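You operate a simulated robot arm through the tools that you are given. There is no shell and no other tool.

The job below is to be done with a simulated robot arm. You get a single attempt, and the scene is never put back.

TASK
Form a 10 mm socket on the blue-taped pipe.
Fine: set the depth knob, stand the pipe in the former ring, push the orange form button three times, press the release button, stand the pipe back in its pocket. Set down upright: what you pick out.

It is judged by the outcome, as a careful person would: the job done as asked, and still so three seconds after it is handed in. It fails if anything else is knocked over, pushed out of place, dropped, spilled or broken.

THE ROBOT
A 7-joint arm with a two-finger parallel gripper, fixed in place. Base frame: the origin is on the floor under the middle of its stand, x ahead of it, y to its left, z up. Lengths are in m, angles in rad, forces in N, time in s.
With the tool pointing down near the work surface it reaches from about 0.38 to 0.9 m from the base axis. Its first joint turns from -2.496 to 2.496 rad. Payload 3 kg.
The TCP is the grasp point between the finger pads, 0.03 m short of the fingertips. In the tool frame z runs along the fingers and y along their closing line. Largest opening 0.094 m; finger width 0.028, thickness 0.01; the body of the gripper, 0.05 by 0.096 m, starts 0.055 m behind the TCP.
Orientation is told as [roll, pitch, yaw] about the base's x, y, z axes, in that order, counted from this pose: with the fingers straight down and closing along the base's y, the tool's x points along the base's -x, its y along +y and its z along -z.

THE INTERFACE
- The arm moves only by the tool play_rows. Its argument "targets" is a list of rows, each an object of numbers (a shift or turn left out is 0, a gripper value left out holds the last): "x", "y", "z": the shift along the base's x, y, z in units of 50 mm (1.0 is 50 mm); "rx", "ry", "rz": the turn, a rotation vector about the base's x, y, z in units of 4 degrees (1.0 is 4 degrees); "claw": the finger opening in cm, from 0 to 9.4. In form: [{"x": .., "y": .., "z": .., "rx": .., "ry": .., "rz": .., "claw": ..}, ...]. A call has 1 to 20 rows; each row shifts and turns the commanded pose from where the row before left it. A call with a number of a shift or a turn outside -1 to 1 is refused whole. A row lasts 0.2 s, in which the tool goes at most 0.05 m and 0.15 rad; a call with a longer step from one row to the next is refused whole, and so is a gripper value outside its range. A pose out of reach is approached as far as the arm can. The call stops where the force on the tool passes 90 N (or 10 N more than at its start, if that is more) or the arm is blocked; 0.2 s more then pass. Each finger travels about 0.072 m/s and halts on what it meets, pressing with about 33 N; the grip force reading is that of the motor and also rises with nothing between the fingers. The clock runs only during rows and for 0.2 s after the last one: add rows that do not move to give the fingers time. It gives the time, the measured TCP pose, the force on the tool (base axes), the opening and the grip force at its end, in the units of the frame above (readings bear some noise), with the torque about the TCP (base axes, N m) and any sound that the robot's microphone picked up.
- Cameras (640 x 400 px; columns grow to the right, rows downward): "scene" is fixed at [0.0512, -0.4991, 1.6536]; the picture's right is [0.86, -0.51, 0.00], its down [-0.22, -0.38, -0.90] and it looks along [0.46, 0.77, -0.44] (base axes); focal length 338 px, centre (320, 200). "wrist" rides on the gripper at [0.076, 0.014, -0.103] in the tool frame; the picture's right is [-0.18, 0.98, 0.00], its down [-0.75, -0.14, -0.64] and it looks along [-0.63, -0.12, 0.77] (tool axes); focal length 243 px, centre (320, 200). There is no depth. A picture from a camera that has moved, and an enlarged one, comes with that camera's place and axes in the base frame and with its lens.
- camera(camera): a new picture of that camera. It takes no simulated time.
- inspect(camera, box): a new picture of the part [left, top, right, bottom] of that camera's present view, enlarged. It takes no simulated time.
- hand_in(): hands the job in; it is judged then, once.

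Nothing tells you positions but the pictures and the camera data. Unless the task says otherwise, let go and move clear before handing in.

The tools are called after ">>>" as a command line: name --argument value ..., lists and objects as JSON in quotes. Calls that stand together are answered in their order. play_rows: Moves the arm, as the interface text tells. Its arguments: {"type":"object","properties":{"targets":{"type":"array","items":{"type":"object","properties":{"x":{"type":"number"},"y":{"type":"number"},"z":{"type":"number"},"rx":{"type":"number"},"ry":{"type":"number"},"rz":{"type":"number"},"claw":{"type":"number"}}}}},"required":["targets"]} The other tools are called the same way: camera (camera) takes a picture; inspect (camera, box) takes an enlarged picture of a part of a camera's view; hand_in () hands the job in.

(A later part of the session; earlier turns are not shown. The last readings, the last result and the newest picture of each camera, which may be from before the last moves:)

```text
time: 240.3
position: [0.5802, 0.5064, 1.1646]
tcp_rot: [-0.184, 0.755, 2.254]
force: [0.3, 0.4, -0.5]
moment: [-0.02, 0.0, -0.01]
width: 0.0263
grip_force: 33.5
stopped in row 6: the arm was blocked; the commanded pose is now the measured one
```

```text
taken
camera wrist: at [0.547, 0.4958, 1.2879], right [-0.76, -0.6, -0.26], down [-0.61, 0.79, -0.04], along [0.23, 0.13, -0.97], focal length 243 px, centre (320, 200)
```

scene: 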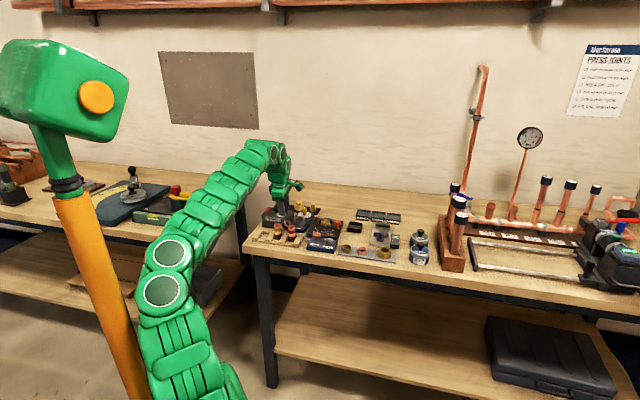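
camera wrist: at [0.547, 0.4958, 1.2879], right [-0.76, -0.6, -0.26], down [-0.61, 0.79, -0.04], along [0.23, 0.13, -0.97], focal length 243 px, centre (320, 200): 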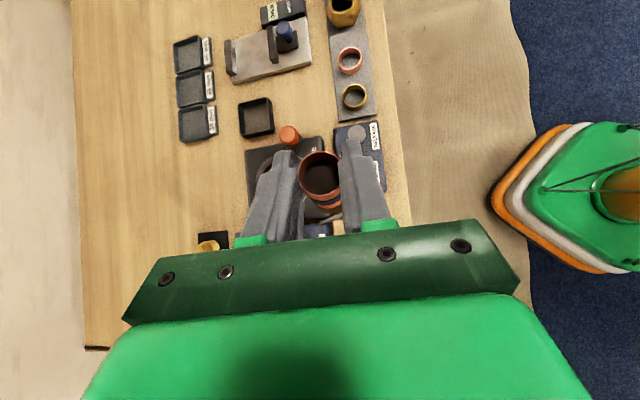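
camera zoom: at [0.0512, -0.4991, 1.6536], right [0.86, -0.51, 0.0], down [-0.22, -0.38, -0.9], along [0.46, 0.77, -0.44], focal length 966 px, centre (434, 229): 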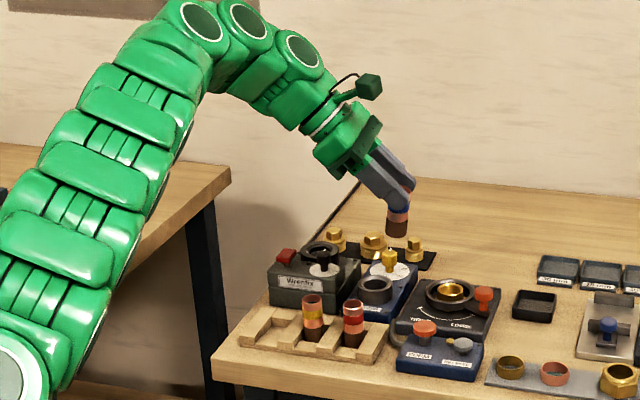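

>>> camera --camera "scene"

>>> inspect --camera "scene" --box '[320, 170, 384, 210]'

```text
taken
```

scene: 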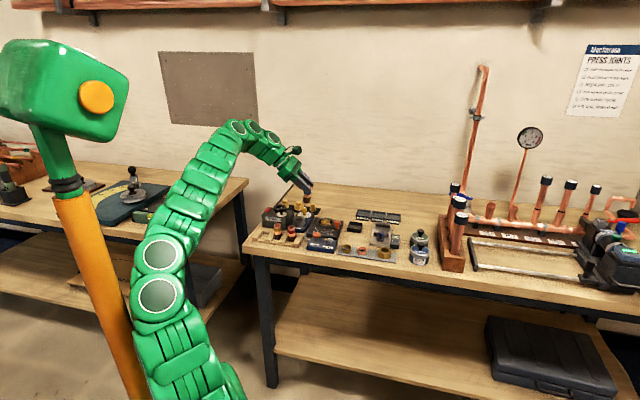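

```text
10.00 times, centred on (352, 190) of scene
camera zoom: at [0.0512, -0.4991, 1.6536], right [0.86, -0.51, 0.0], down [-0.22, -0.38, -0.9], along [0.46, 0.77, -0.44], focal length 3380 px, centre (0, 300)
```

zoom: 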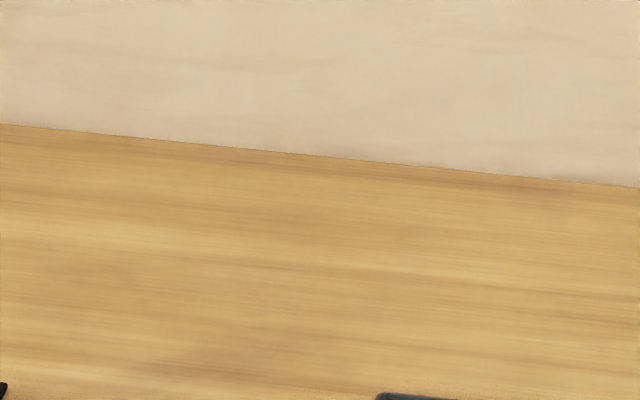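

Blue is still held and nearly upright; the elbow ran against the robot's own stand again. I'll carry it outward, away from the stand, toward the former ring in small steps.

>>> play_rows --targets '[{"z": -0.4}, {"z": -0.4}, {"z": -0.4}, {}]'

>>> play_rows --targets '[{"x": 0.06, "y": 0.4}, {"x": 0.06, "y": 0.4}, {}]'

>>> camera --camera "scene"

>>> camera --camera "wrist"

```text
time: 241.5
position: [0.6223, 0.4586, 1.103]
tcp_rot: [-0.184, 0.751, 2.168]
force: [0.2, -1.1, -1.5]
moment: [-0.02, 0.0, -0.01]
width: 0.0264
grip_force: 33.1
stopped in row 4: the arm was blocked; the commanded pose is now the measured one
```

```text
time: 242.3
position: [0.6239, 0.5053, 1.1014]
tcp_rot: [-0.178, 0.758, 2.181]
force: [0.1, 0.3, 0.3]
moment: [-0.01, 0.0, 0.01]
width: 0.0263
grip_force: 33.3
```

```text
taken
```

scene: 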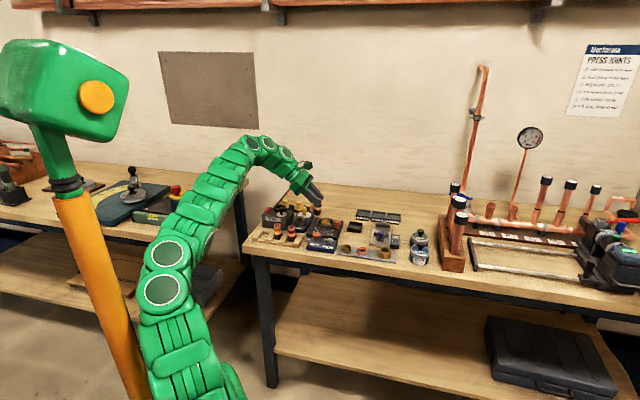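

```text
taken
camera wrist: at [0.59, 0.4981, 1.2244], right [-0.8, -0.54, -0.25], down [-0.55, 0.83, -0.04], along [0.23, 0.11, -0.97], focal length 243 px, centre (320, 200)
```

wrist: 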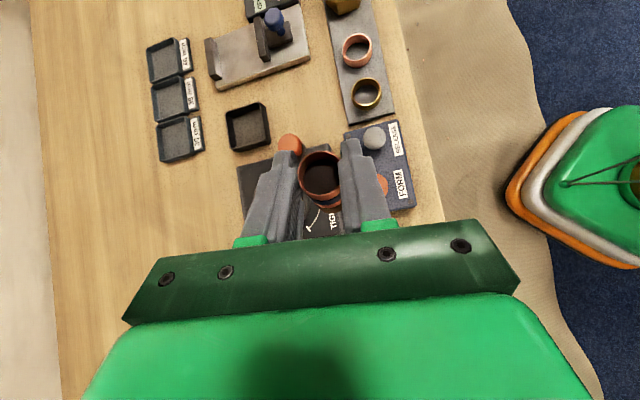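

>>> play_rows --targets '[{"x": -0.05, "y": 0.4}, {"x": -0.08, "y": 0.4}, {}]'

>>> play_rows --targets '[{"x": -0.1, "y": 0.3, "z": -0.2}, {"x": -0.1, "y": 0.3, "z": -0.2}, {}]'

>>> camera --camera "wrist"

>>> inspect --camera "scene" --box '[200, 120, 360, 260]'

```text
time: 243.1
position: [0.6161, 0.5459, 1.1008]
tcp_rot: [-0.181, 0.755, 2.179]
force: [0.8, -0.3, 0.0]
moment: [-0.03, 0.0, -0.02]
width: 0.0258
grip_force: 32.9
```

```text
time: 243.9
position: [0.607, 0.5752, 1.0818]
tcp_rot: [-0.181, 0.756, 2.179]
force: [-0.4, 0.9, -0.6]
moment: [0.04, 0.01, 0.01]
width: 0.0265
grip_force: 32.9
```

```text
taken
camera wrist: at [0.5735, 0.567, 1.2044], right [-0.8, -0.54, -0.25], down [-0.55, 0.83, -0.04], along [0.23, 0.11, -0.97], focal length 243 px, centre (320, 200)
```

wrist: 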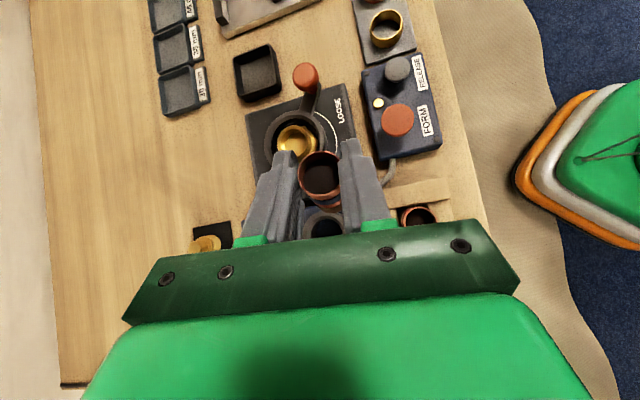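

```text
2.86 times, centred on (280, 190) of scene
camera zoom: at [0.0512, -0.4991, 1.6536], right [0.86, -0.51, 0.0], down [-0.22, -0.38, -0.9], along [0.46, 0.77, -0.44], focal length 966 px, centre (434, 229)
```

zoom: 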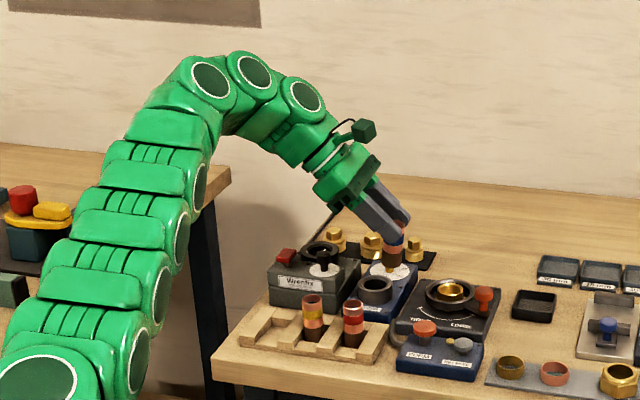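

>>> play_rows --targets '[{"rx": -0.87}, {"rx": -0.87}, {"rx": -0.87}, {}]'

>>> inspect --camera "scene" --box '[240, 160, 352, 240]'

>>> camera --camera "wrist"

```text
time: 244.9
position: [0.6046, 0.5694, 1.0818]
tcp_rot: [-0.013, 0.901, 2.304]
force: [0.6, 0.2, -1.0]
moment: [-0.04, 0.01, 0.03]
width: 0.0263
grip_force: 33.1
out of reach, approached as far as the arm can: row 3
```

```text
5.00 times, centred on (296, 200) of scene
camera zoom: at [0.0512, -0.4991, 1.6536], right [0.86, -0.51, 0.0], down [-0.22, -0.38, -0.9], along [0.46, 0.77, -0.44], focal length 1690 px, centre (440, 200)
```

zoom: 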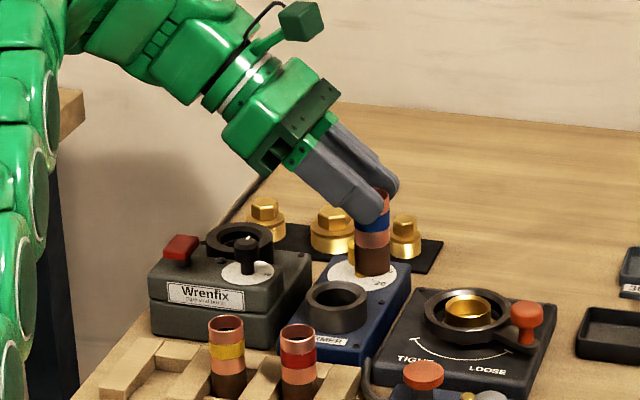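

```text
taken
camera wrist: at [0.5705, 0.585, 1.2047], right [-0.8, -0.58, -0.15], down [-0.55, 0.81, -0.19], along [0.23, -0.07, -0.97], focal length 243 px, centre (320, 200)
```

wrist: 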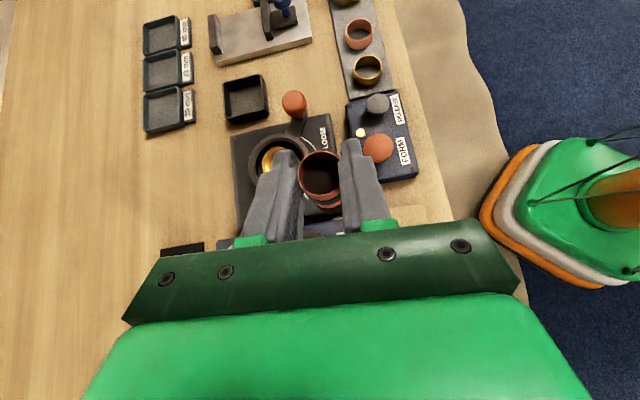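

The pipe is now upright in the hand (lean 51°). I'll carry it left at constant height to its own pocket, keeping the arm extended, and set it there for a clean regrip.

>>> play_rows --targets '[{"x": -0.5, "y": 0.25}, {"x": -0.5, "y": 0.25}, {"x": -0.5, "y": 0.25}, {}]'

>>> inspect --camera "scene" --box '[200, 120, 360, 260]'

```text
time: 245.9
position: [0.5276, 0.6082, 1.082]
tcp_rot: [-0.015, 0.9, 2.304]
force: [0.0, -0.5, -0.4]
moment: [-0.03, 0.0, -0.03]
width: 0.0262
grip_force: 33.4
```

```text
2.86 times, centred on (280, 190) of scene
camera zoom: at [0.0512, -0.4991, 1.6536], right [0.86, -0.51, 0.0], down [-0.22, -0.38, -0.9], along [0.46, 0.77, -0.44], focal length 966 px, centre (434, 229)
```

zoom: 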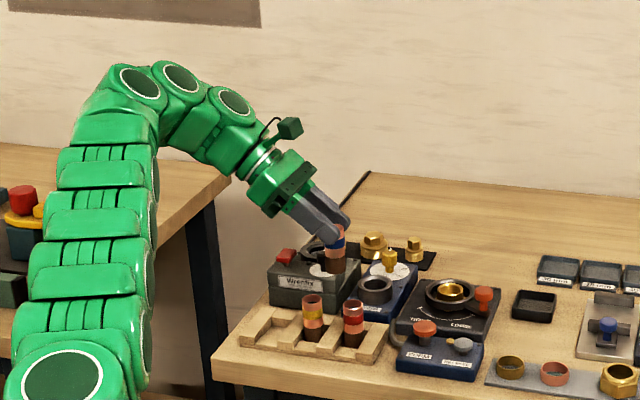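

>>> play_rows --targets '[{"x": -0.5, "y": 0.25}, {"x": -0.5, "y": 0.25}, {"x": -0.5, "y": 0.26}, {}]'

>>> camera --camera "wrist"

>>> inspect --camera "scene" --box '[215, 160, 327, 250]'

```text
time: 246.9
position: [0.4529, 0.6263, 1.0692]
tcp_rot: [-0.021, 0.899, 2.303]
force: [0.4, 0.0, -0.3]
moment: [-0.03, 0.0, 0.0]
width: 0.0262
grip_force: 32.3
out of reach, approached as far as the arm can: row 1, 2, 3
```

```text
taken
camera wrist: at [0.4186, 0.6405, 1.1925], right [-0.8, -0.58, -0.16], down [-0.56, 0.81, -0.19], along [0.24, -0.06, -0.97], focal length 243 px, centre (320, 200)
```

wrist: 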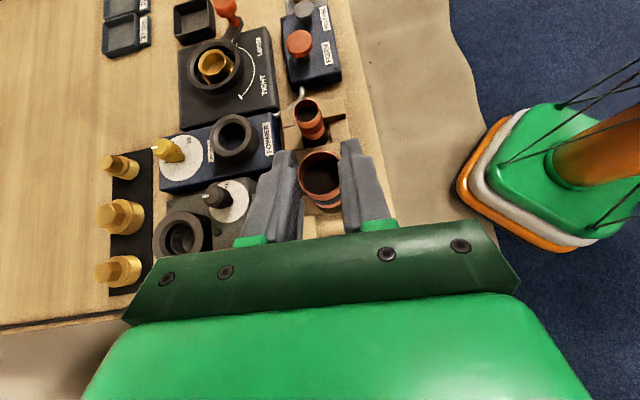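

```text
4.44 times, centred on (271, 205) of scene
camera zoom: at [0.0512, -0.4991, 1.6536], right [0.86, -0.51, 0.0], down [-0.22, -0.38, -0.9], along [0.46, 0.77, -0.44], focal length 1502 px, centre (538, 178)
```

zoom: 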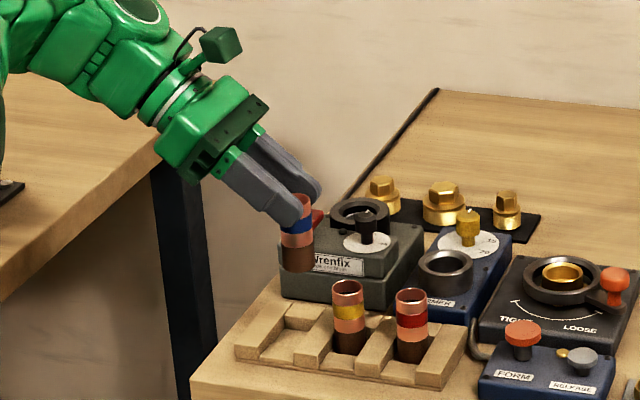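

>>> play_rows --targets '[{"x": -0.1, "y": 0.1, "z": -0.2}, {"x": -0.02, "y": 0.17, "z": -0.2}, {"y": 0.17}, {}]'

>>> inspect --camera "scene" --box '[235, 180, 315, 240]'

>>> inspect --camera "wrist" --box '[240, 80, 432, 240]'

```text
time: 247.9
position: [0.4461, 0.6394, 1.0461]
tcp_rot: [-0.019, 0.898, 2.302]
force: [-0.3, 0.0, -0.5]
moment: [0.01, 0.02, 0.0]
width: 0.0264
grip_force: 33.1
out of reach, approached as far as the arm can: row 3
```

```text
6.67 times, centred on (275, 210) of scene
camera zoom: at [0.0512, -0.4991, 1.6536], right [0.86, -0.51, 0.0], down [-0.22, -0.38, -0.9], along [0.46, 0.77, -0.44], focal length 2253 px, centre (620, 133)
```

zoom: 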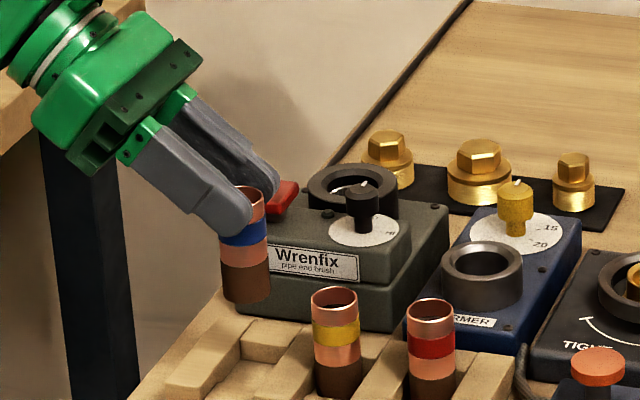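

```text
2.50 times, centred on (336, 160) of wrist
camera zoom: at [0.4125, 0.6529, 1.1692], right [-0.8, -0.58, -0.16], down [-0.55, 0.81, -0.19], along [0.24, -0.06, -0.97], focal length 606 px, centre (280, 300)
```

zoom: 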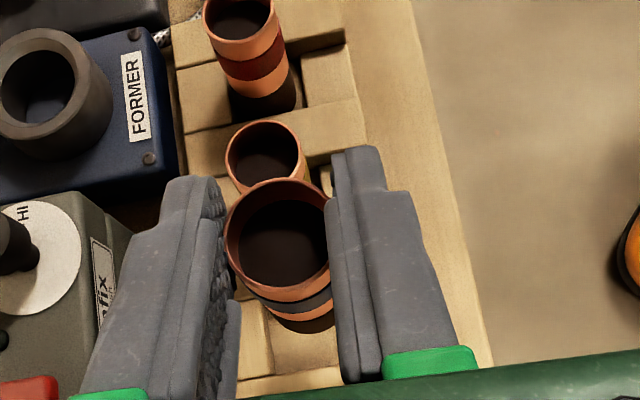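

>>> play_rows --targets '[{"z": -0.3}, {"z": -0.2, "x": 0.02, "y": 0.07}, {"x": 0.02, "y": 0.07}, {}]'

>>> inspect --camera "scene" --box '[235, 185, 315, 240]'

>>> inspect --camera "wrist" --box '[240, 80, 432, 240]'

```text
time: 248.9
position: [0.4479, 0.645, 1.0217]
tcp_rot: [-0.015, 0.9, 2.304]
force: [-0.1, 1.1, -0.3]
moment: [0.03, -0.01, 0.0]
width: 0.0261
grip_force: 33.3
```

```text
7.27 times, centred on (275, 212) of scene
camera zoom: at [0.0512, -0.4991, 1.6536], right [0.86, -0.51, 0.0], down [-0.22, -0.38, -0.9], along [0.46, 0.77, -0.44], focal length 2458 px, centre (647, 109)
```

zoom: 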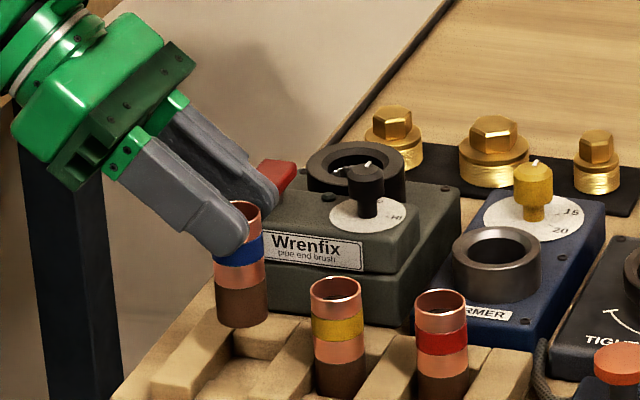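

```text
2.50 times, centred on (336, 160) of wrist
camera zoom: at [0.4147, 0.6588, 1.1446], right [-0.8, -0.58, -0.15], down [-0.55, 0.81, -0.19], along [0.23, -0.06, -0.97], focal length 606 px, centre (280, 300)
```

zoom: 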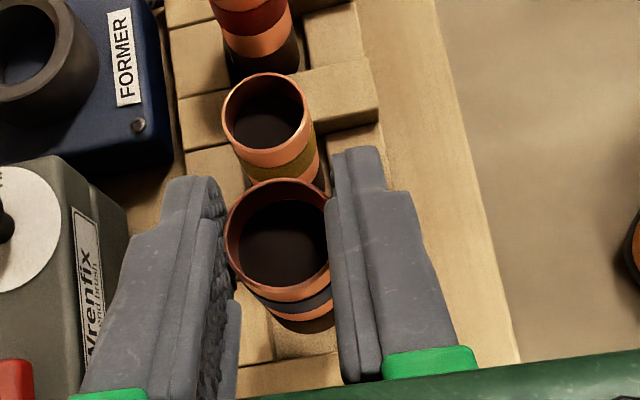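

>>> play_rows --targets '[{"x": 0.02, "y": -0.02, "z": -0.2}, {"z": -0.2}, {}]'

>>> inspect --camera "scene" --box '[235, 185, 315, 240]'

```text
time: 249.7
position: [0.4491, 0.6443, 1.0029]
tcp_rot: [-0.015, 0.898, 2.301]
force: [0.3, 0.9, -1.1]
moment: [0.04, 0.05, -0.04]
width: 0.0264
grip_force: 33.0
```

```text
7.27 times, centred on (275, 212) of scene
camera zoom: at [0.0512, -0.4991, 1.6536], right [0.86, -0.51, 0.0], down [-0.22, -0.38, -0.9], along [0.46, 0.77, -0.44], focal length 2458 px, centre (647, 109)
```

zoom: 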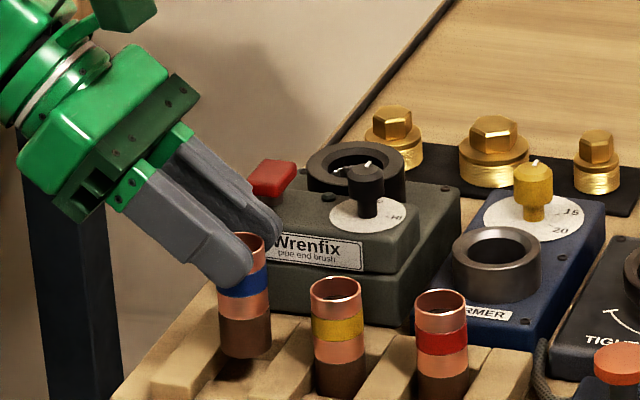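

>>> play_rows --targets '[{"z": -0.14}, {}]'

>>> play_rows --targets '[{"z": -0.1}, {}]'

>>> inspect --camera "scene" --box '[235, 185, 315, 240]'

```text
time: 250.3
position: [0.4486, 0.642, 0.9962]
tcp_rot: [-0.015, 0.899, 2.303]
force: [0.3, -0.2, -0.6]
moment: [-0.02, 0.01, 0.01]
width: 0.0264
grip_force: 32.9
```

```text
time: 250.9
position: [0.4473, 0.6421, 0.9909]
tcp_rot: [-0.012, 0.898, 2.305]
force: [0.4, -0.2, 0.0]
moment: [-0.03, 0.02, 0.0]
width: 0.0265
grip_force: 32.7
out of reach, approached as far as the arm can: row 1
```

```text
7.27 times, centred on (275, 212) of scene
camera zoom: at [0.0512, -0.4991, 1.6536], right [0.86, -0.51, 0.0], down [-0.22, -0.38, -0.9], along [0.46, 0.77, -0.44], focal length 2458 px, centre (647, 109)
```

zoom: 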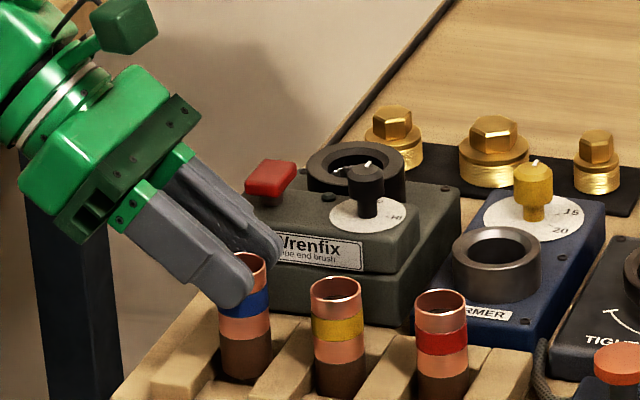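

>>> play_rows --targets '[{"z": -0.08}, {}]'

>>> play_rows --targets '[{"z": -0.06}, {}]'

```text
time: 251.5
position: [0.4472, 0.6427, 0.9865]
tcp_rot: [-0.011, 0.899, 2.305]
force: [-0.2, 0.5, -0.8]
moment: [0.01, 0.06, -0.01]
width: 0.0263
grip_force: 33.1
```

```text
time: 252.1
position: [0.4479, 0.6426, 0.985]
tcp_rot: [-0.016, 0.9, 2.302]
force: [-0.3, 1.9, 23.0]
moment: [-0.41, 0.05, -0.05]
width: 0.0262
grip_force: 33.1
```

Blue has reached the floor of its own pocket. I'll release it and back the hand out along the fingers.

>>> play_rows --targets '[{"z": 0.02}, {"claw": 3.6}, {}, {}, {}]'

>>> inspect --camera "scene" --box '[235, 185, 315, 240]'

>>> inspect --camera "wrist" --box '[240, 80, 432, 240]'

```text
time: 253.3
position: [0.4479, 0.6421, 0.9844]
tcp_rot: [-0.015, 0.901, 2.303]
force: [0.0, -0.4, 0.7]
moment: [0.03, 0.0, 0.0]
width: 0.0359
grip_force: 0.1
```

```text
7.27 times, centred on (275, 212) of scene
camera zoom: at [0.0512, -0.4991, 1.6536], right [0.86, -0.51, 0.0], down [-0.22, -0.38, -0.9], along [0.46, 0.77, -0.44], focal length 2458 px, centre (647, 109)
```

zoom: 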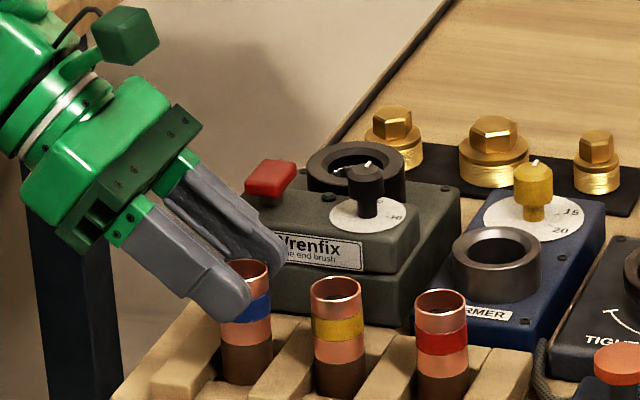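

```text
2.50 times, centred on (336, 160) of wrist
camera zoom: at [0.4142, 0.6561, 1.1076], right [-0.8, -0.58, -0.15], down [-0.55, 0.81, -0.19], along [0.23, -0.07, -0.97], focal length 606 px, centre (280, 300)
```

zoom: 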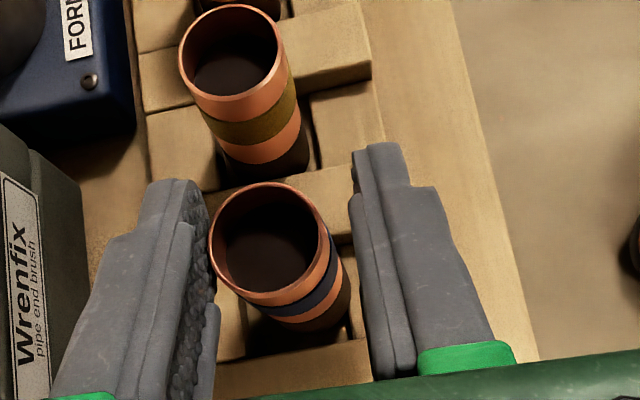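

All three pipes now stand in their own pockets. I'll rise clear, then straighten the hand.

>>> play_rows --targets '[{"z": 0.2}, {"z": 0.2}, {"z": 0.2}, {}]'

>>> play_rows --targets '[{"z": 0.2, "x": 0.1, "y": -0.15}, {"z": 0.3, "x": 0.1, "y": -0.2, "rx": 0.743, "ry": 0.669}, {"z": 0.2, "x": 0.1, "y": -0.2, "rx": 0.743, "ry": 0.669}, {"x": 0.1, "y": -0.2, "rx": 0.743, "ry": 0.669}, {"rx": 0.743, "ry": 0.669}, {"rx": 0.743, "ry": 0.669}, {}]'

>>> camera --camera "scene"

>>> camera --camera "wrist"

```text
time: 254.3
position: [0.4484, 0.6415, 1.0149]
tcp_rot: [-0.013, 0.899, 2.305]
force: [0.2, -1.3, -0.1]
moment: [-0.02, 0.0, 0.02]
width: 0.036
grip_force: 0.1
```

```text
time: 255.9
position: [0.4859, 0.5923, 1.0489]
tcp_rot: [-0.01, 0.551, 2.275]
force: [0.9, -0.3, 0.5]
moment: [0.01, 0.03, 0.04]
width: 0.0359
grip_force: 0.0
```

```text
taken
```

scene: 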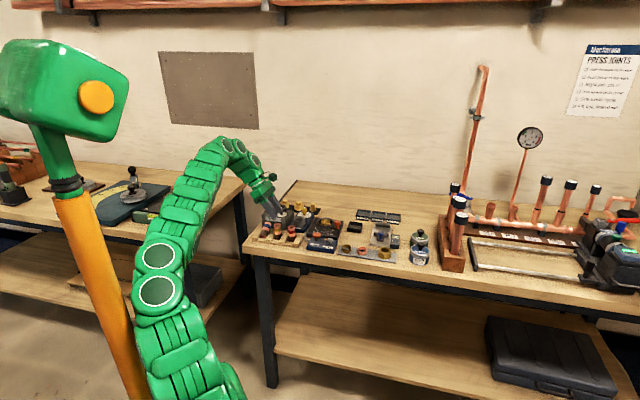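

```text
taken
camera wrist: at [0.4808, 0.5739, 1.1752], right [-0.85, -0.52, -0.11], down [-0.53, 0.83, 0.15], along [0.01, 0.19, -0.98], focal length 243 px, centre (320, 200)
```

wrist: 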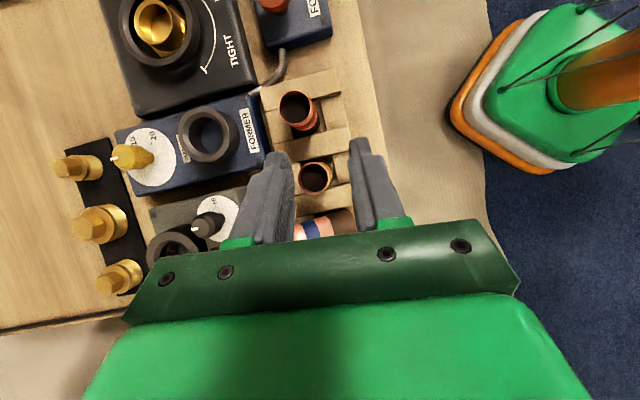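

>>> inspect --camera "scene" --box '[245, 200, 325, 250]'

>>> inspect --camera "wrist" --box '[240, 120, 400, 240]'

```text
8.00 times, centred on (285, 225) of scene
camera zoom: at [0.0512, -0.4991, 1.6536], right [0.86, -0.51, 0.0], down [-0.22, -0.38, -0.9], along [0.46, 0.77, -0.44], focal length 2704 px, centre (600, 0)
```

zoom: 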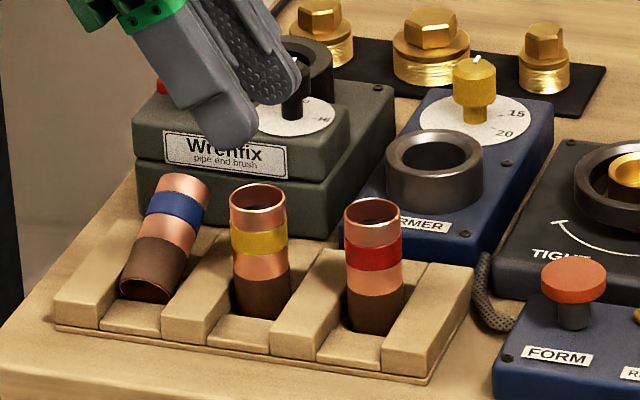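

```text
3.33 times, centred on (320, 180) of wrist
camera zoom: at [0.4808, 0.5739, 1.1752], right [-0.85, -0.52, -0.11], down [-0.53, 0.83, 0.15], along [0.01, 0.19, -0.98], focal length 809 px, centre (320, 267)
```

zoom: 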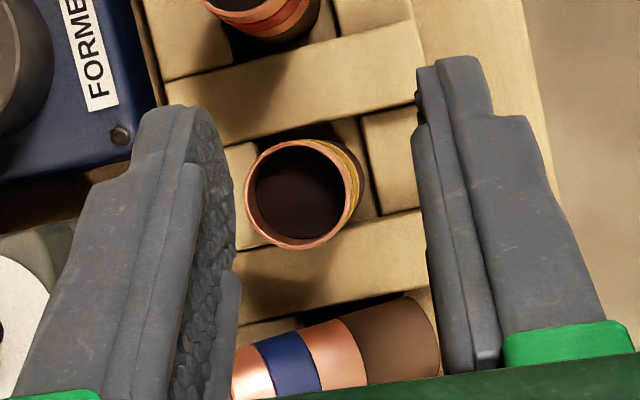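

Blue tipped over as the hand withdrew: it now lies tilted in its own pocket's trench. I'll straighten the hand and take a careful look.

>>> play_rows --targets '[{"z": 0.3, "rx": 0.762, "ry": 0.647}, {"z": 0.3, "rx": 0.762, "ry": 0.647}, {"rx": 0.762, "ry": 0.647}, {"rx": 0.762, "ry": 0.647}, {"rx": 0.762, "ry": 0.647}, {"rx": 0.762, "ry": 0.647}, {"rx": 0.762, "ry": 0.647}, {"rx": 0.686, "ry": 0.582}, {}]'

>>> camera --camera "wrist"

>>> inspect --camera "scene" --box '[248, 205, 296, 240]'

```text
time: 257.9
position: [0.4764, 0.5986, 1.0832]
tcp_rot: [-0.031, -0.006, 2.287]
force: [-0.1, -0.6, -0.2]
moment: [-0.01, -0.03, 0.01]
width: 0.0358
grip_force: 0.1
```

```text
taken
camera wrist: at [0.5128, 0.5298, 1.1831], right [-0.86, -0.51, -0.03], down [-0.4, 0.65, 0.65], along [-0.31, 0.57, -0.76], focal length 243 px, centre (320, 200)
```

wrist: 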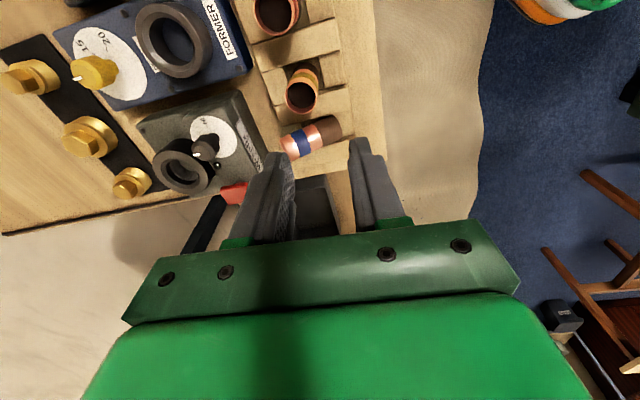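

```text
11.43 times, centred on (272, 222) of scene
camera zoom: at [0.0512, -0.4991, 1.6536], right [0.86, -0.51, 0.0], down [-0.22, -0.38, -0.9], along [0.46, 0.77, -0.44], focal length 3862 px, centre (869, -57)
```

zoom: 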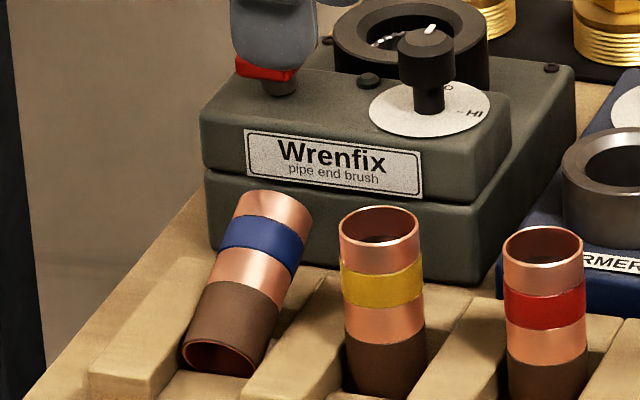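

>>> inspect --camera "wrist" --box '[240, 80, 380, 180]'

```text
4.00 times, centred on (310, 130) of wrist
camera zoom: at [0.5128, 0.5298, 1.1831], right [-0.86, -0.51, -0.03], down [-0.4, 0.65, 0.65], along [-0.31, 0.57, -0.76], focal length 970 px, centre (360, 480)
```

zoom: 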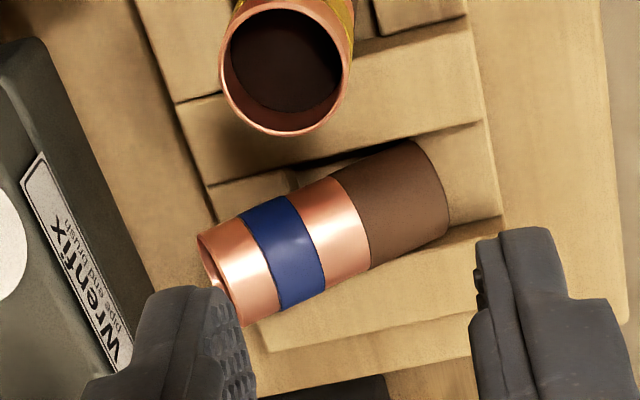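

I can regrip blue where it lies: it slopes up toward the back with its middle well above the rack teeth. I'll turn the fingers to close along the bench and come over it.

>>> play_rows --targets '[{"rx": -0.318, "ry": 0.318}, {"rz": 1}, {"rz": 1}, {"rz": 1}, {"rz": 1}, {"rz": 1}, {"rz": 1}, {"rz": 1}, {"rz": 1}, {"rz": 1}, {"rz": 1}, {"rz": 1}, {"rz": 1}, {"rz": 1}, {"rz": 1}, {"rz": 1}, {"rz": 1}, {"rz": 1}, {"rz": 1}, {"rz": 1}]'

>>> play_rows --targets '[{"rz": 1}, {"rz": 1}, {"rz": 1}, {"rz": 1}, {"rz": 0.4}, {}]'

>>> camera --camera "wrist"

```text
time: 262.1
position: [0.4678, 0.6037, 1.0797]
tcp_rot: [0.003, 0.0, -2.656]
force: [0.1, -0.1, 0.0]
moment: [0.03, -0.02, -0.01]
width: 0.0358
grip_force: 0.0
```

```text
time: 263.5
position: [0.4674, 0.6039, 1.0807]
tcp_rot: [0.003, 0.0, -2.35]
force: [-0.5, -0.3, -0.7]
moment: [-0.01, 0.0, 0.02]
width: 0.0361
grip_force: 0.0
```

```text
taken
camera wrist: at [0.531, 0.6491, 1.1817], right [0.57, -0.82, 0.0], down [-0.63, -0.43, 0.64], along [-0.53, -0.37, -0.77], focal length 243 px, centre (320, 200)
```

wrist: 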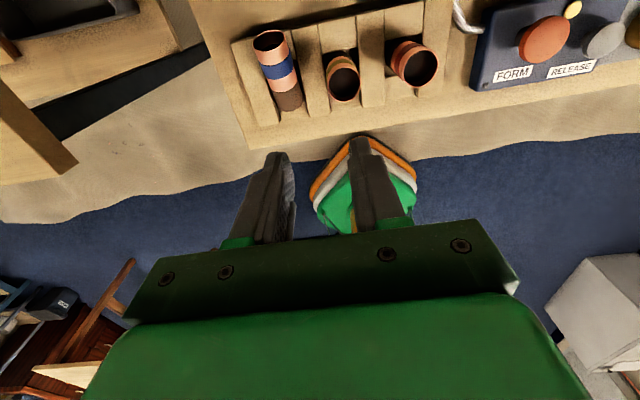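

>>> inspect --camera "wrist" --box '[220, 10, 380, 130]'

```text
3.33 times, centred on (300, 70) of wrist
camera zoom: at [0.531, 0.6491, 1.1817], right [0.57, -0.82, 0.0], down [-0.63, -0.43, 0.64], along [-0.53, -0.37, -0.77], focal length 809 px, centre (387, 633)
```

zoom: 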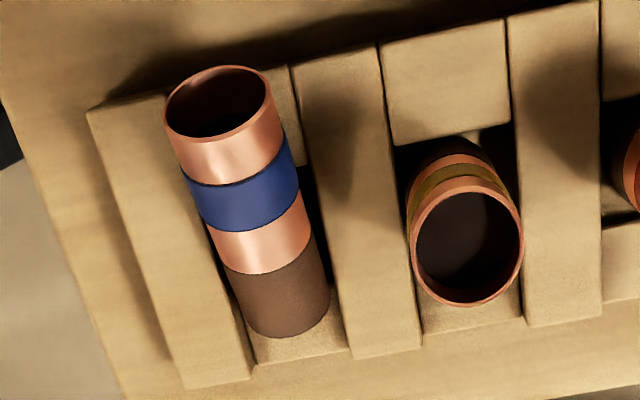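

>>> play_rows --targets '[{"x": -0.046, "y": 0.428, "claw": 4.0, "z": -0.3}, {"x": -0.046, "y": 0.428, "z": -0.4}, {"z": -0.4}, {}]'

>>> camera --camera "wrist"

>>> inspect --camera "scene" --box '[235, 170, 315, 240]'

```text
time: 264.5
position: [0.4631, 0.6476, 1.024]
tcp_rot: [0.003, 0.0, -2.352]
force: [-0.2, -0.8, 0.9]
moment: [0.04, 0.01, 0.02]
width: 0.0399
grip_force: 0.3
```

```text
taken
camera wrist: at [0.526, 0.6924, 1.127], right [0.57, -0.82, 0.0], down [-0.63, -0.44, 0.64], along [-0.52, -0.37, -0.77], focal length 243 px, centre (320, 200)
```

wrist: 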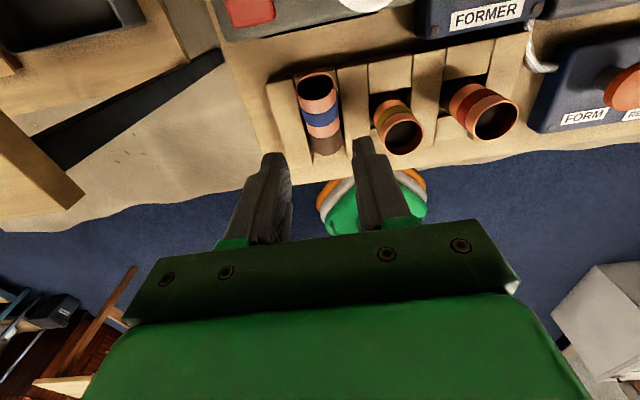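

```text
5.71 times, centred on (275, 205) of scene
camera zoom: at [0.0512, -0.4991, 1.6536], right [0.86, -0.51, 0.0], down [-0.22, -0.38, -0.9], along [0.46, 0.77, -0.44], focal length 1931 px, centre (577, 171)
```

zoom: 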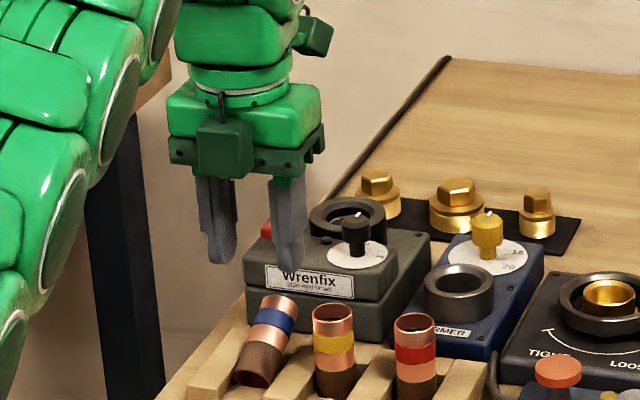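

>>> play_rows --targets '[{"z": -0.5}, {"z": -0.4}, {}]'

>>> inspect --camera "wrist" --box '[240, 60, 400, 200]'

>>> inspect --camera "scene" --box '[240, 185, 304, 235]'

```text
time: 265.3
position: [0.4627, 0.6467, 0.9794]
tcp_rot: [0.004, 0.0, -2.35]
force: [0.1, -0.3, -0.6]
moment: [0.02, 0.01, -0.02]
width: 0.0398
grip_force: 0.1
```

```text
2.86 times, centred on (320, 130) of wrist
camera zoom: at [0.5256, 0.6925, 1.0822], right [0.57, -0.82, 0.0], down [-0.63, -0.44, 0.64], along [-0.53, -0.37, -0.77], focal length 693 px, centre (320, 400)
```

zoom: 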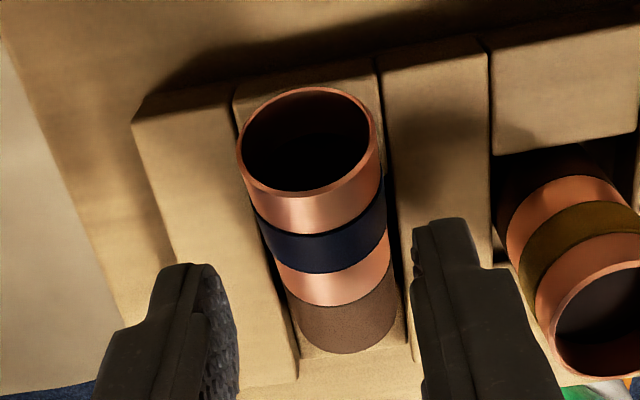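

```text
8.00 times, centred on (272, 210) of scene
camera zoom: at [0.0512, -0.4991, 1.6536], right [0.86, -0.51, 0.0], down [-0.22, -0.38, -0.9], along [0.46, 0.77, -0.44], focal length 2704 px, centre (704, 120)
```

zoom: 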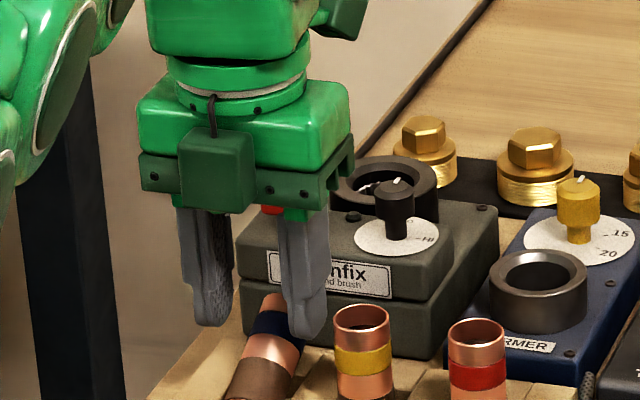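

>>> play_rows --targets '[{"z": -0.3}, {}]'

>>> play_rows --targets '[{"z": -0.22}, {}]'

>>> inspect --camera "wrist" --box '[240, 60, 400, 200]'

```text
time: 265.9
position: [0.4632, 0.6472, 0.9647]
tcp_rot: [0.004, 0.001, -2.352]
force: [0.1, 1.0, -0.5]
moment: [0.04, -0.04, 0.02]
width: 0.0401
grip_force: 0.1
```

```text
time: 266.5
position: [0.463, 0.6473, 0.9542]
tcp_rot: [0.004, 0.0, -2.351]
force: [-0.4, 0.1, -0.2]
moment: [-0.01, 0.02, 0.0]
width: 0.0402
grip_force: 0.1
```

```text
2.86 times, centred on (320, 130) of wrist
camera zoom: at [0.5259, 0.6921, 1.056], right [0.57, -0.82, 0.0], down [-0.63, -0.43, 0.64], along [-0.53, -0.37, -0.77], focal length 693 px, centre (320, 400)
```

zoom: 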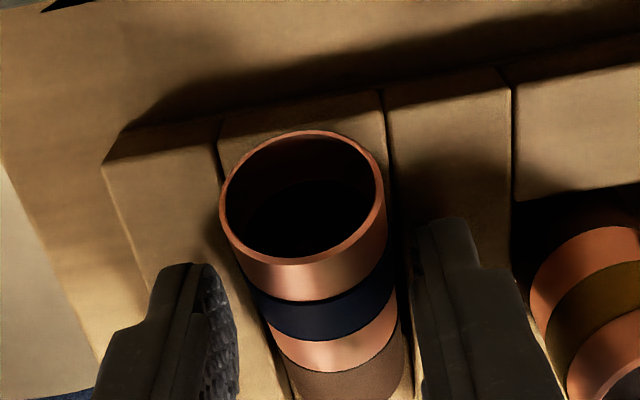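

>>> play_rows --targets '[{"z": -0.04}, {"claw": 2.0}, {}, {}, {}]'

>>> inspect --camera "wrist" --box '[240, 60, 400, 200]'

```text
time: 267.7
position: [0.4621, 0.6469, 0.9524]
tcp_rot: [0.005, 0.0, -2.351]
force: [0.4, 1.0, 1.5]
moment: [0.0, 0.01, -0.04]
width: 0.0262
grip_force: 32.7
```

```text
2.86 times, centred on (320, 130) of wrist
camera zoom: at [0.526, 0.6919, 1.054], right [0.57, -0.82, 0.0], down [-0.63, -0.44, 0.64], along [-0.53, -0.37, -0.77], focal length 693 px, centre (320, 400)
```

zoom: 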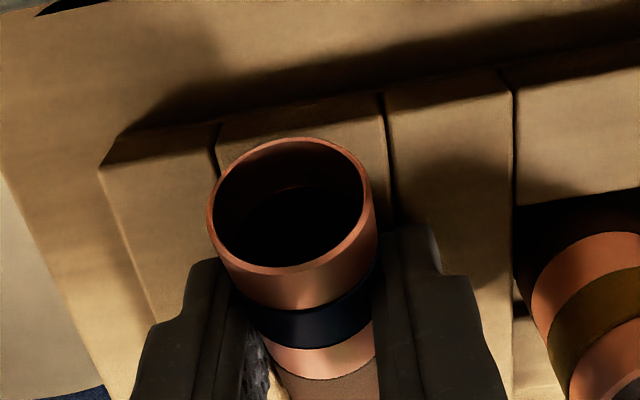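

>>> play_rows --targets '[{"z": 0.2}, {"z": 0.3}, {"z": 0.4}, {"z": 0.4}, {"z": 0.4}, {}]'

>>> play_rows --targets '[{"rz": -1, "x": 0.2, "y": -0.3, "z": 0.1}, {"rz": -1, "x": 0.2, "y": -0.3, "z": 0.1}, {"rz": -1, "x": 0.2, "y": -0.2, "z": 0.1}, {"rz": -1, "x": 0.2, "y": -0.2}, {"rz": -1, "x": 0.2, "y": -0.2}, {"rz": -1, "x": 0.2, "y": -0.2}, {"rz": -1, "x": 0.2, "y": -0.2}, {"rz": -1, "x": 0.2, "y": -0.1}, {"rz": -1, "x": 0.2, "y": -0.1}, {"rz": -1, "x": 0.2, "y": -0.1}, {"rz": -1, "x": 0.2, "y": -0.1}, {"rz": -1, "x": 0.2, "y": -0.1}, {"rz": -1}, {"rz": -1}, {"rz": -1}, {"rz": -1}, {"rz": -1}, {"rz": -1}, {"rz": -1}, {}]'

>>> camera --camera "scene"

>>> camera --camera "wrist"

```text
time: 269.1
position: [0.462, 0.6468, 1.0359]
tcp_rot: [0.003, -0.002, -2.351]
force: [-0.6, -1.2, -0.3]
moment: [-0.02, 0.02, -0.01]
width: 0.0263
grip_force: 33.1
```

```text
time: 273.3
position: [0.5827, 0.5419, 1.0524]
tcp_rot: [0.004, 0.0, 2.607]
force: [-0.1, 0.1, -0.9]
moment: [0.0, -0.03, 0.0]
width: 0.0264
grip_force: 33.4
```

```text
taken
```

scene: 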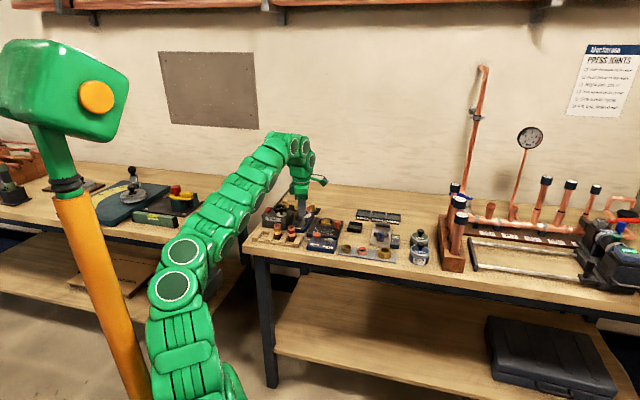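

```text
taken
camera wrist: at [0.6415, 0.492, 1.1537], right [-0.66, -0.75, 0.0], down [-0.57, 0.51, 0.64], along [-0.48, 0.42, -0.77], focal length 243 px, centre (320, 200)
```

wrist: 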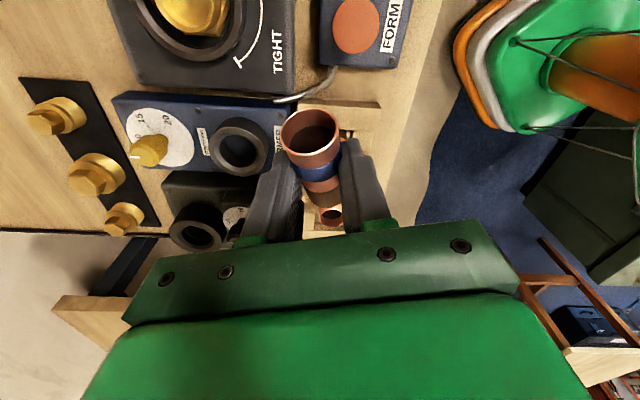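

>>> play_rows --targets '[{"rz": -1, "x": 0.1, "y": 0.0, "z": 0.1}, {"rz": -1, "x": 0.1, "z": 0.1}, {"rz": -1, "x": 0.1, "z": 0.1}, {"rz": -0.6}, {"rx": -0.7071, "ry": -0.7071}, {"rx": -0.7071, "ry": -0.7071}, {"rx": -0.7071, "ry": -0.7071}, {"rx": -0.7071, "ry": -0.7071}, {"rx": -0.7071, "ry": -0.7071}, {}]'

>>> play_rows --targets '[{"rx": -0.7071, "ry": -0.7071}, {"rx": -0.7071, "ry": -0.7071}, {"rx": -0.7071, "ry": -0.7071}, {}]'

>>> camera --camera "scene"

```text
time: 275.5
position: [0.5994, 0.5423, 1.067]
tcp_rot: [0.003, 0.351, 2.354]
force: [-0.3, -0.1, -0.8]
moment: [0.01, 0.0, -0.01]
width: 0.0265
grip_force: 33.4
```

```text
time: 276.5
position: [0.5982, 0.5426, 1.0673]
tcp_rot: [0.004, 0.561, 2.354]
force: [0.3, -0.7, 0.1]
moment: [0.0, 0.02, 0.01]
width: 0.0264
grip_force: 33.4
```

```text
taken
```

scene: 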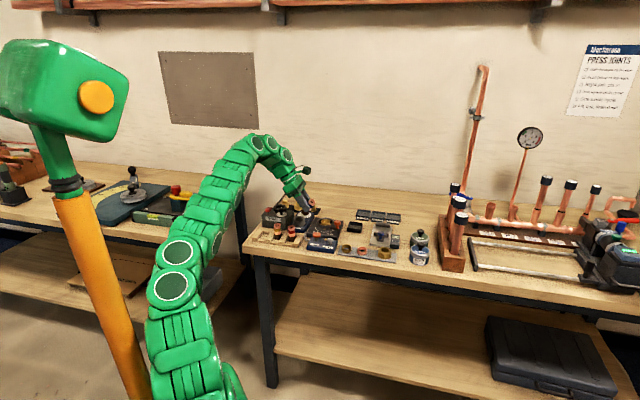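

>>> play_rows --targets '[{"rx": -0.7071, "ry": -0.7071}, {"rx": -0.7071, "ry": -0.7071}, {"rx": -0.7071, "ry": -0.7071}, {}]'

>>> play_rows --targets '[{"rx": -0.7071, "ry": -0.7071}, {"rx": -0.7071, "ry": -0.7071}, {"rx": -0.7071, "ry": -0.7071}, {"rx": -0.35, "ry": -0.35}, {}]'

>>> inspect --camera "scene" --box '[220, 140, 348, 240]'

>>> camera --camera "wrist"

```text
time: 277.5
position: [0.5982, 0.5413, 1.0676]
tcp_rot: [0.001, 0.77, 2.356]
force: [0.1, 0.0, -0.8]
moment: [0.01, 0.03, 0.03]
width: 0.0263
grip_force: 32.6
```

```text
time: 278.7
position: [0.5976, 0.5424, 1.0662]
tcp_rot: [0.001, 1.011, 2.353]
force: [-0.1, 0.5, -0.1]
moment: [0.03, -0.01, 0.02]
width: 0.0262
grip_force: 33.0
```

```text
4.00 times, centred on (284, 190) of scene
camera zoom: at [0.0512, -0.4991, 1.6536], right [0.86, -0.51, 0.0], down [-0.22, -0.38, -0.9], along [0.46, 0.77, -0.44], focal length 1352 px, centre (464, 240)
```

zoom: 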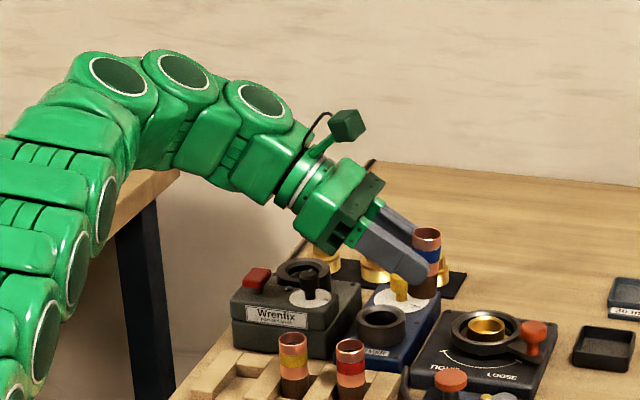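

```text
taken
camera wrist: at [0.5552, 0.5657, 1.1855], right [-0.77, -0.62, -0.16], down [-0.56, 0.77, -0.3], along [0.31, -0.14, -0.94], focal length 243 px, centre (320, 200)
```

wrist: 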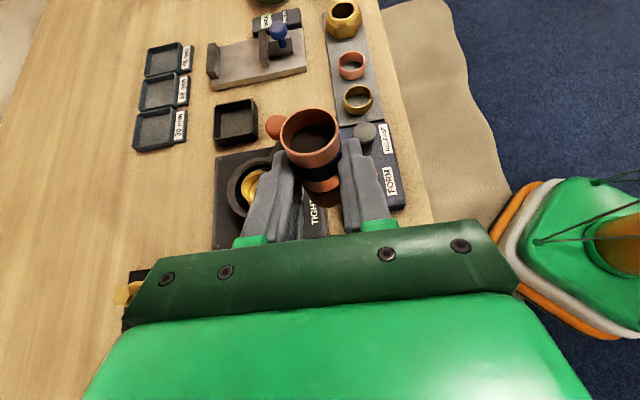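

Blue is upright in the hand with no blockage this time. I'll carry it left to its pocket in two legs.

>>> play_rows --targets '[{"x": -0.5, "y": 0.33}, {"x": -0.5, "y": 0.33}, {"x": -0.5, "y": 0.33}, {}]'

>>> play_rows --targets '[{"x": -0.5, "y": 0.33, "rz": 1}, {"x": -0.45, "y": 0.33, "rz": 1, "z": -0.1}, {"x": -0.4, "y": 0.3, "z": -0.2}, {}]'

>>> inspect --camera "scene" --box '[200, 140, 328, 240]'

>>> camera --camera "wrist"

```text
time: 279.7
position: [0.5228, 0.5905, 1.0672]
tcp_rot: [0.002, 1.012, 2.354]
force: [0.3, 0.8, 0.1]
moment: [0.03, 0.03, 0.03]
width: 0.0262
grip_force: 32.4
```

```text
time: 280.9
position: [0.5151, 0.5982, 1.0549]
tcp_rot: [-0.004, 1.005, 2.391]
force: [0.3, 0.4, 0.3]
moment: [0.0, 0.01, 0.05]
width: 0.0261
grip_force: 32.8
stopped in row 4: the arm was blocked; the commanded pose is now the measured one
```

```text
4.00 times, centred on (264, 190) of scene
camera zoom: at [0.0512, -0.4991, 1.6536], right [0.86, -0.51, 0.0], down [-0.22, -0.38, -0.9], along [0.46, 0.77, -0.44], focal length 1352 px, centre (544, 240)
```

zoom: 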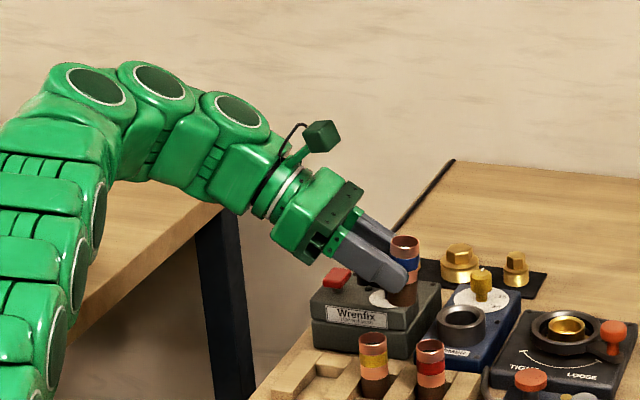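

```text
taken
camera wrist: at [0.4714, 0.6182, 1.1739], right [-0.74, -0.66, -0.16], down [-0.6, 0.75, -0.29], along [0.31, -0.12, -0.94], focal length 243 px, centre (320, 200)
```

wrist: 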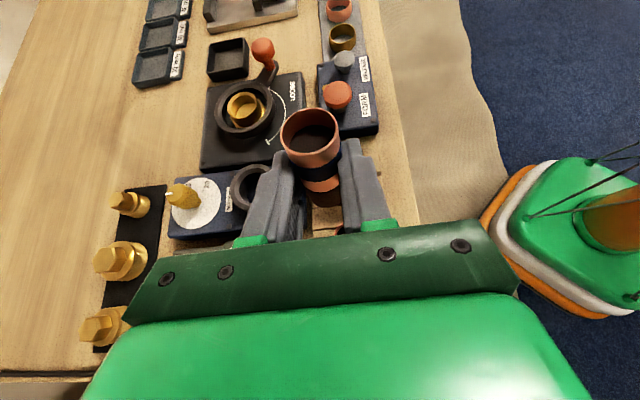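

>>> camera --camera "scene"

>>> play_rows --targets '[{"rz": -1, "y": 0.3}, {"x": -0.1, "y": 0.2}, {}]'

```text
taken
```

scene: 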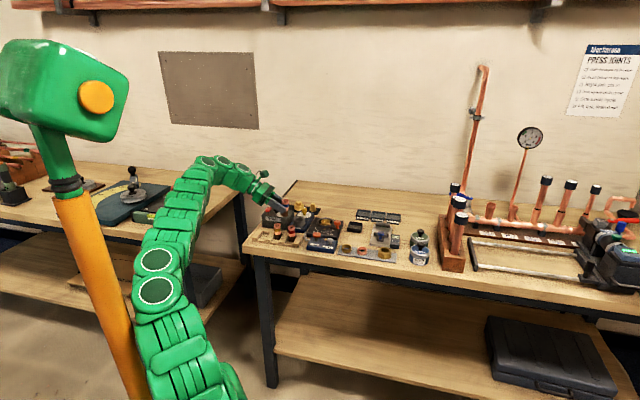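

```text
time: 281.7
position: [0.5034, 0.622, 1.0552]
tcp_rot: [-0.01, 1.008, 2.329]
force: [1.4, -0.6, -0.4]
moment: [0.02, 0.04, -0.02]
width: 0.0262
grip_force: 33.0
out of reach, approached as far as the arm can: row 2
```

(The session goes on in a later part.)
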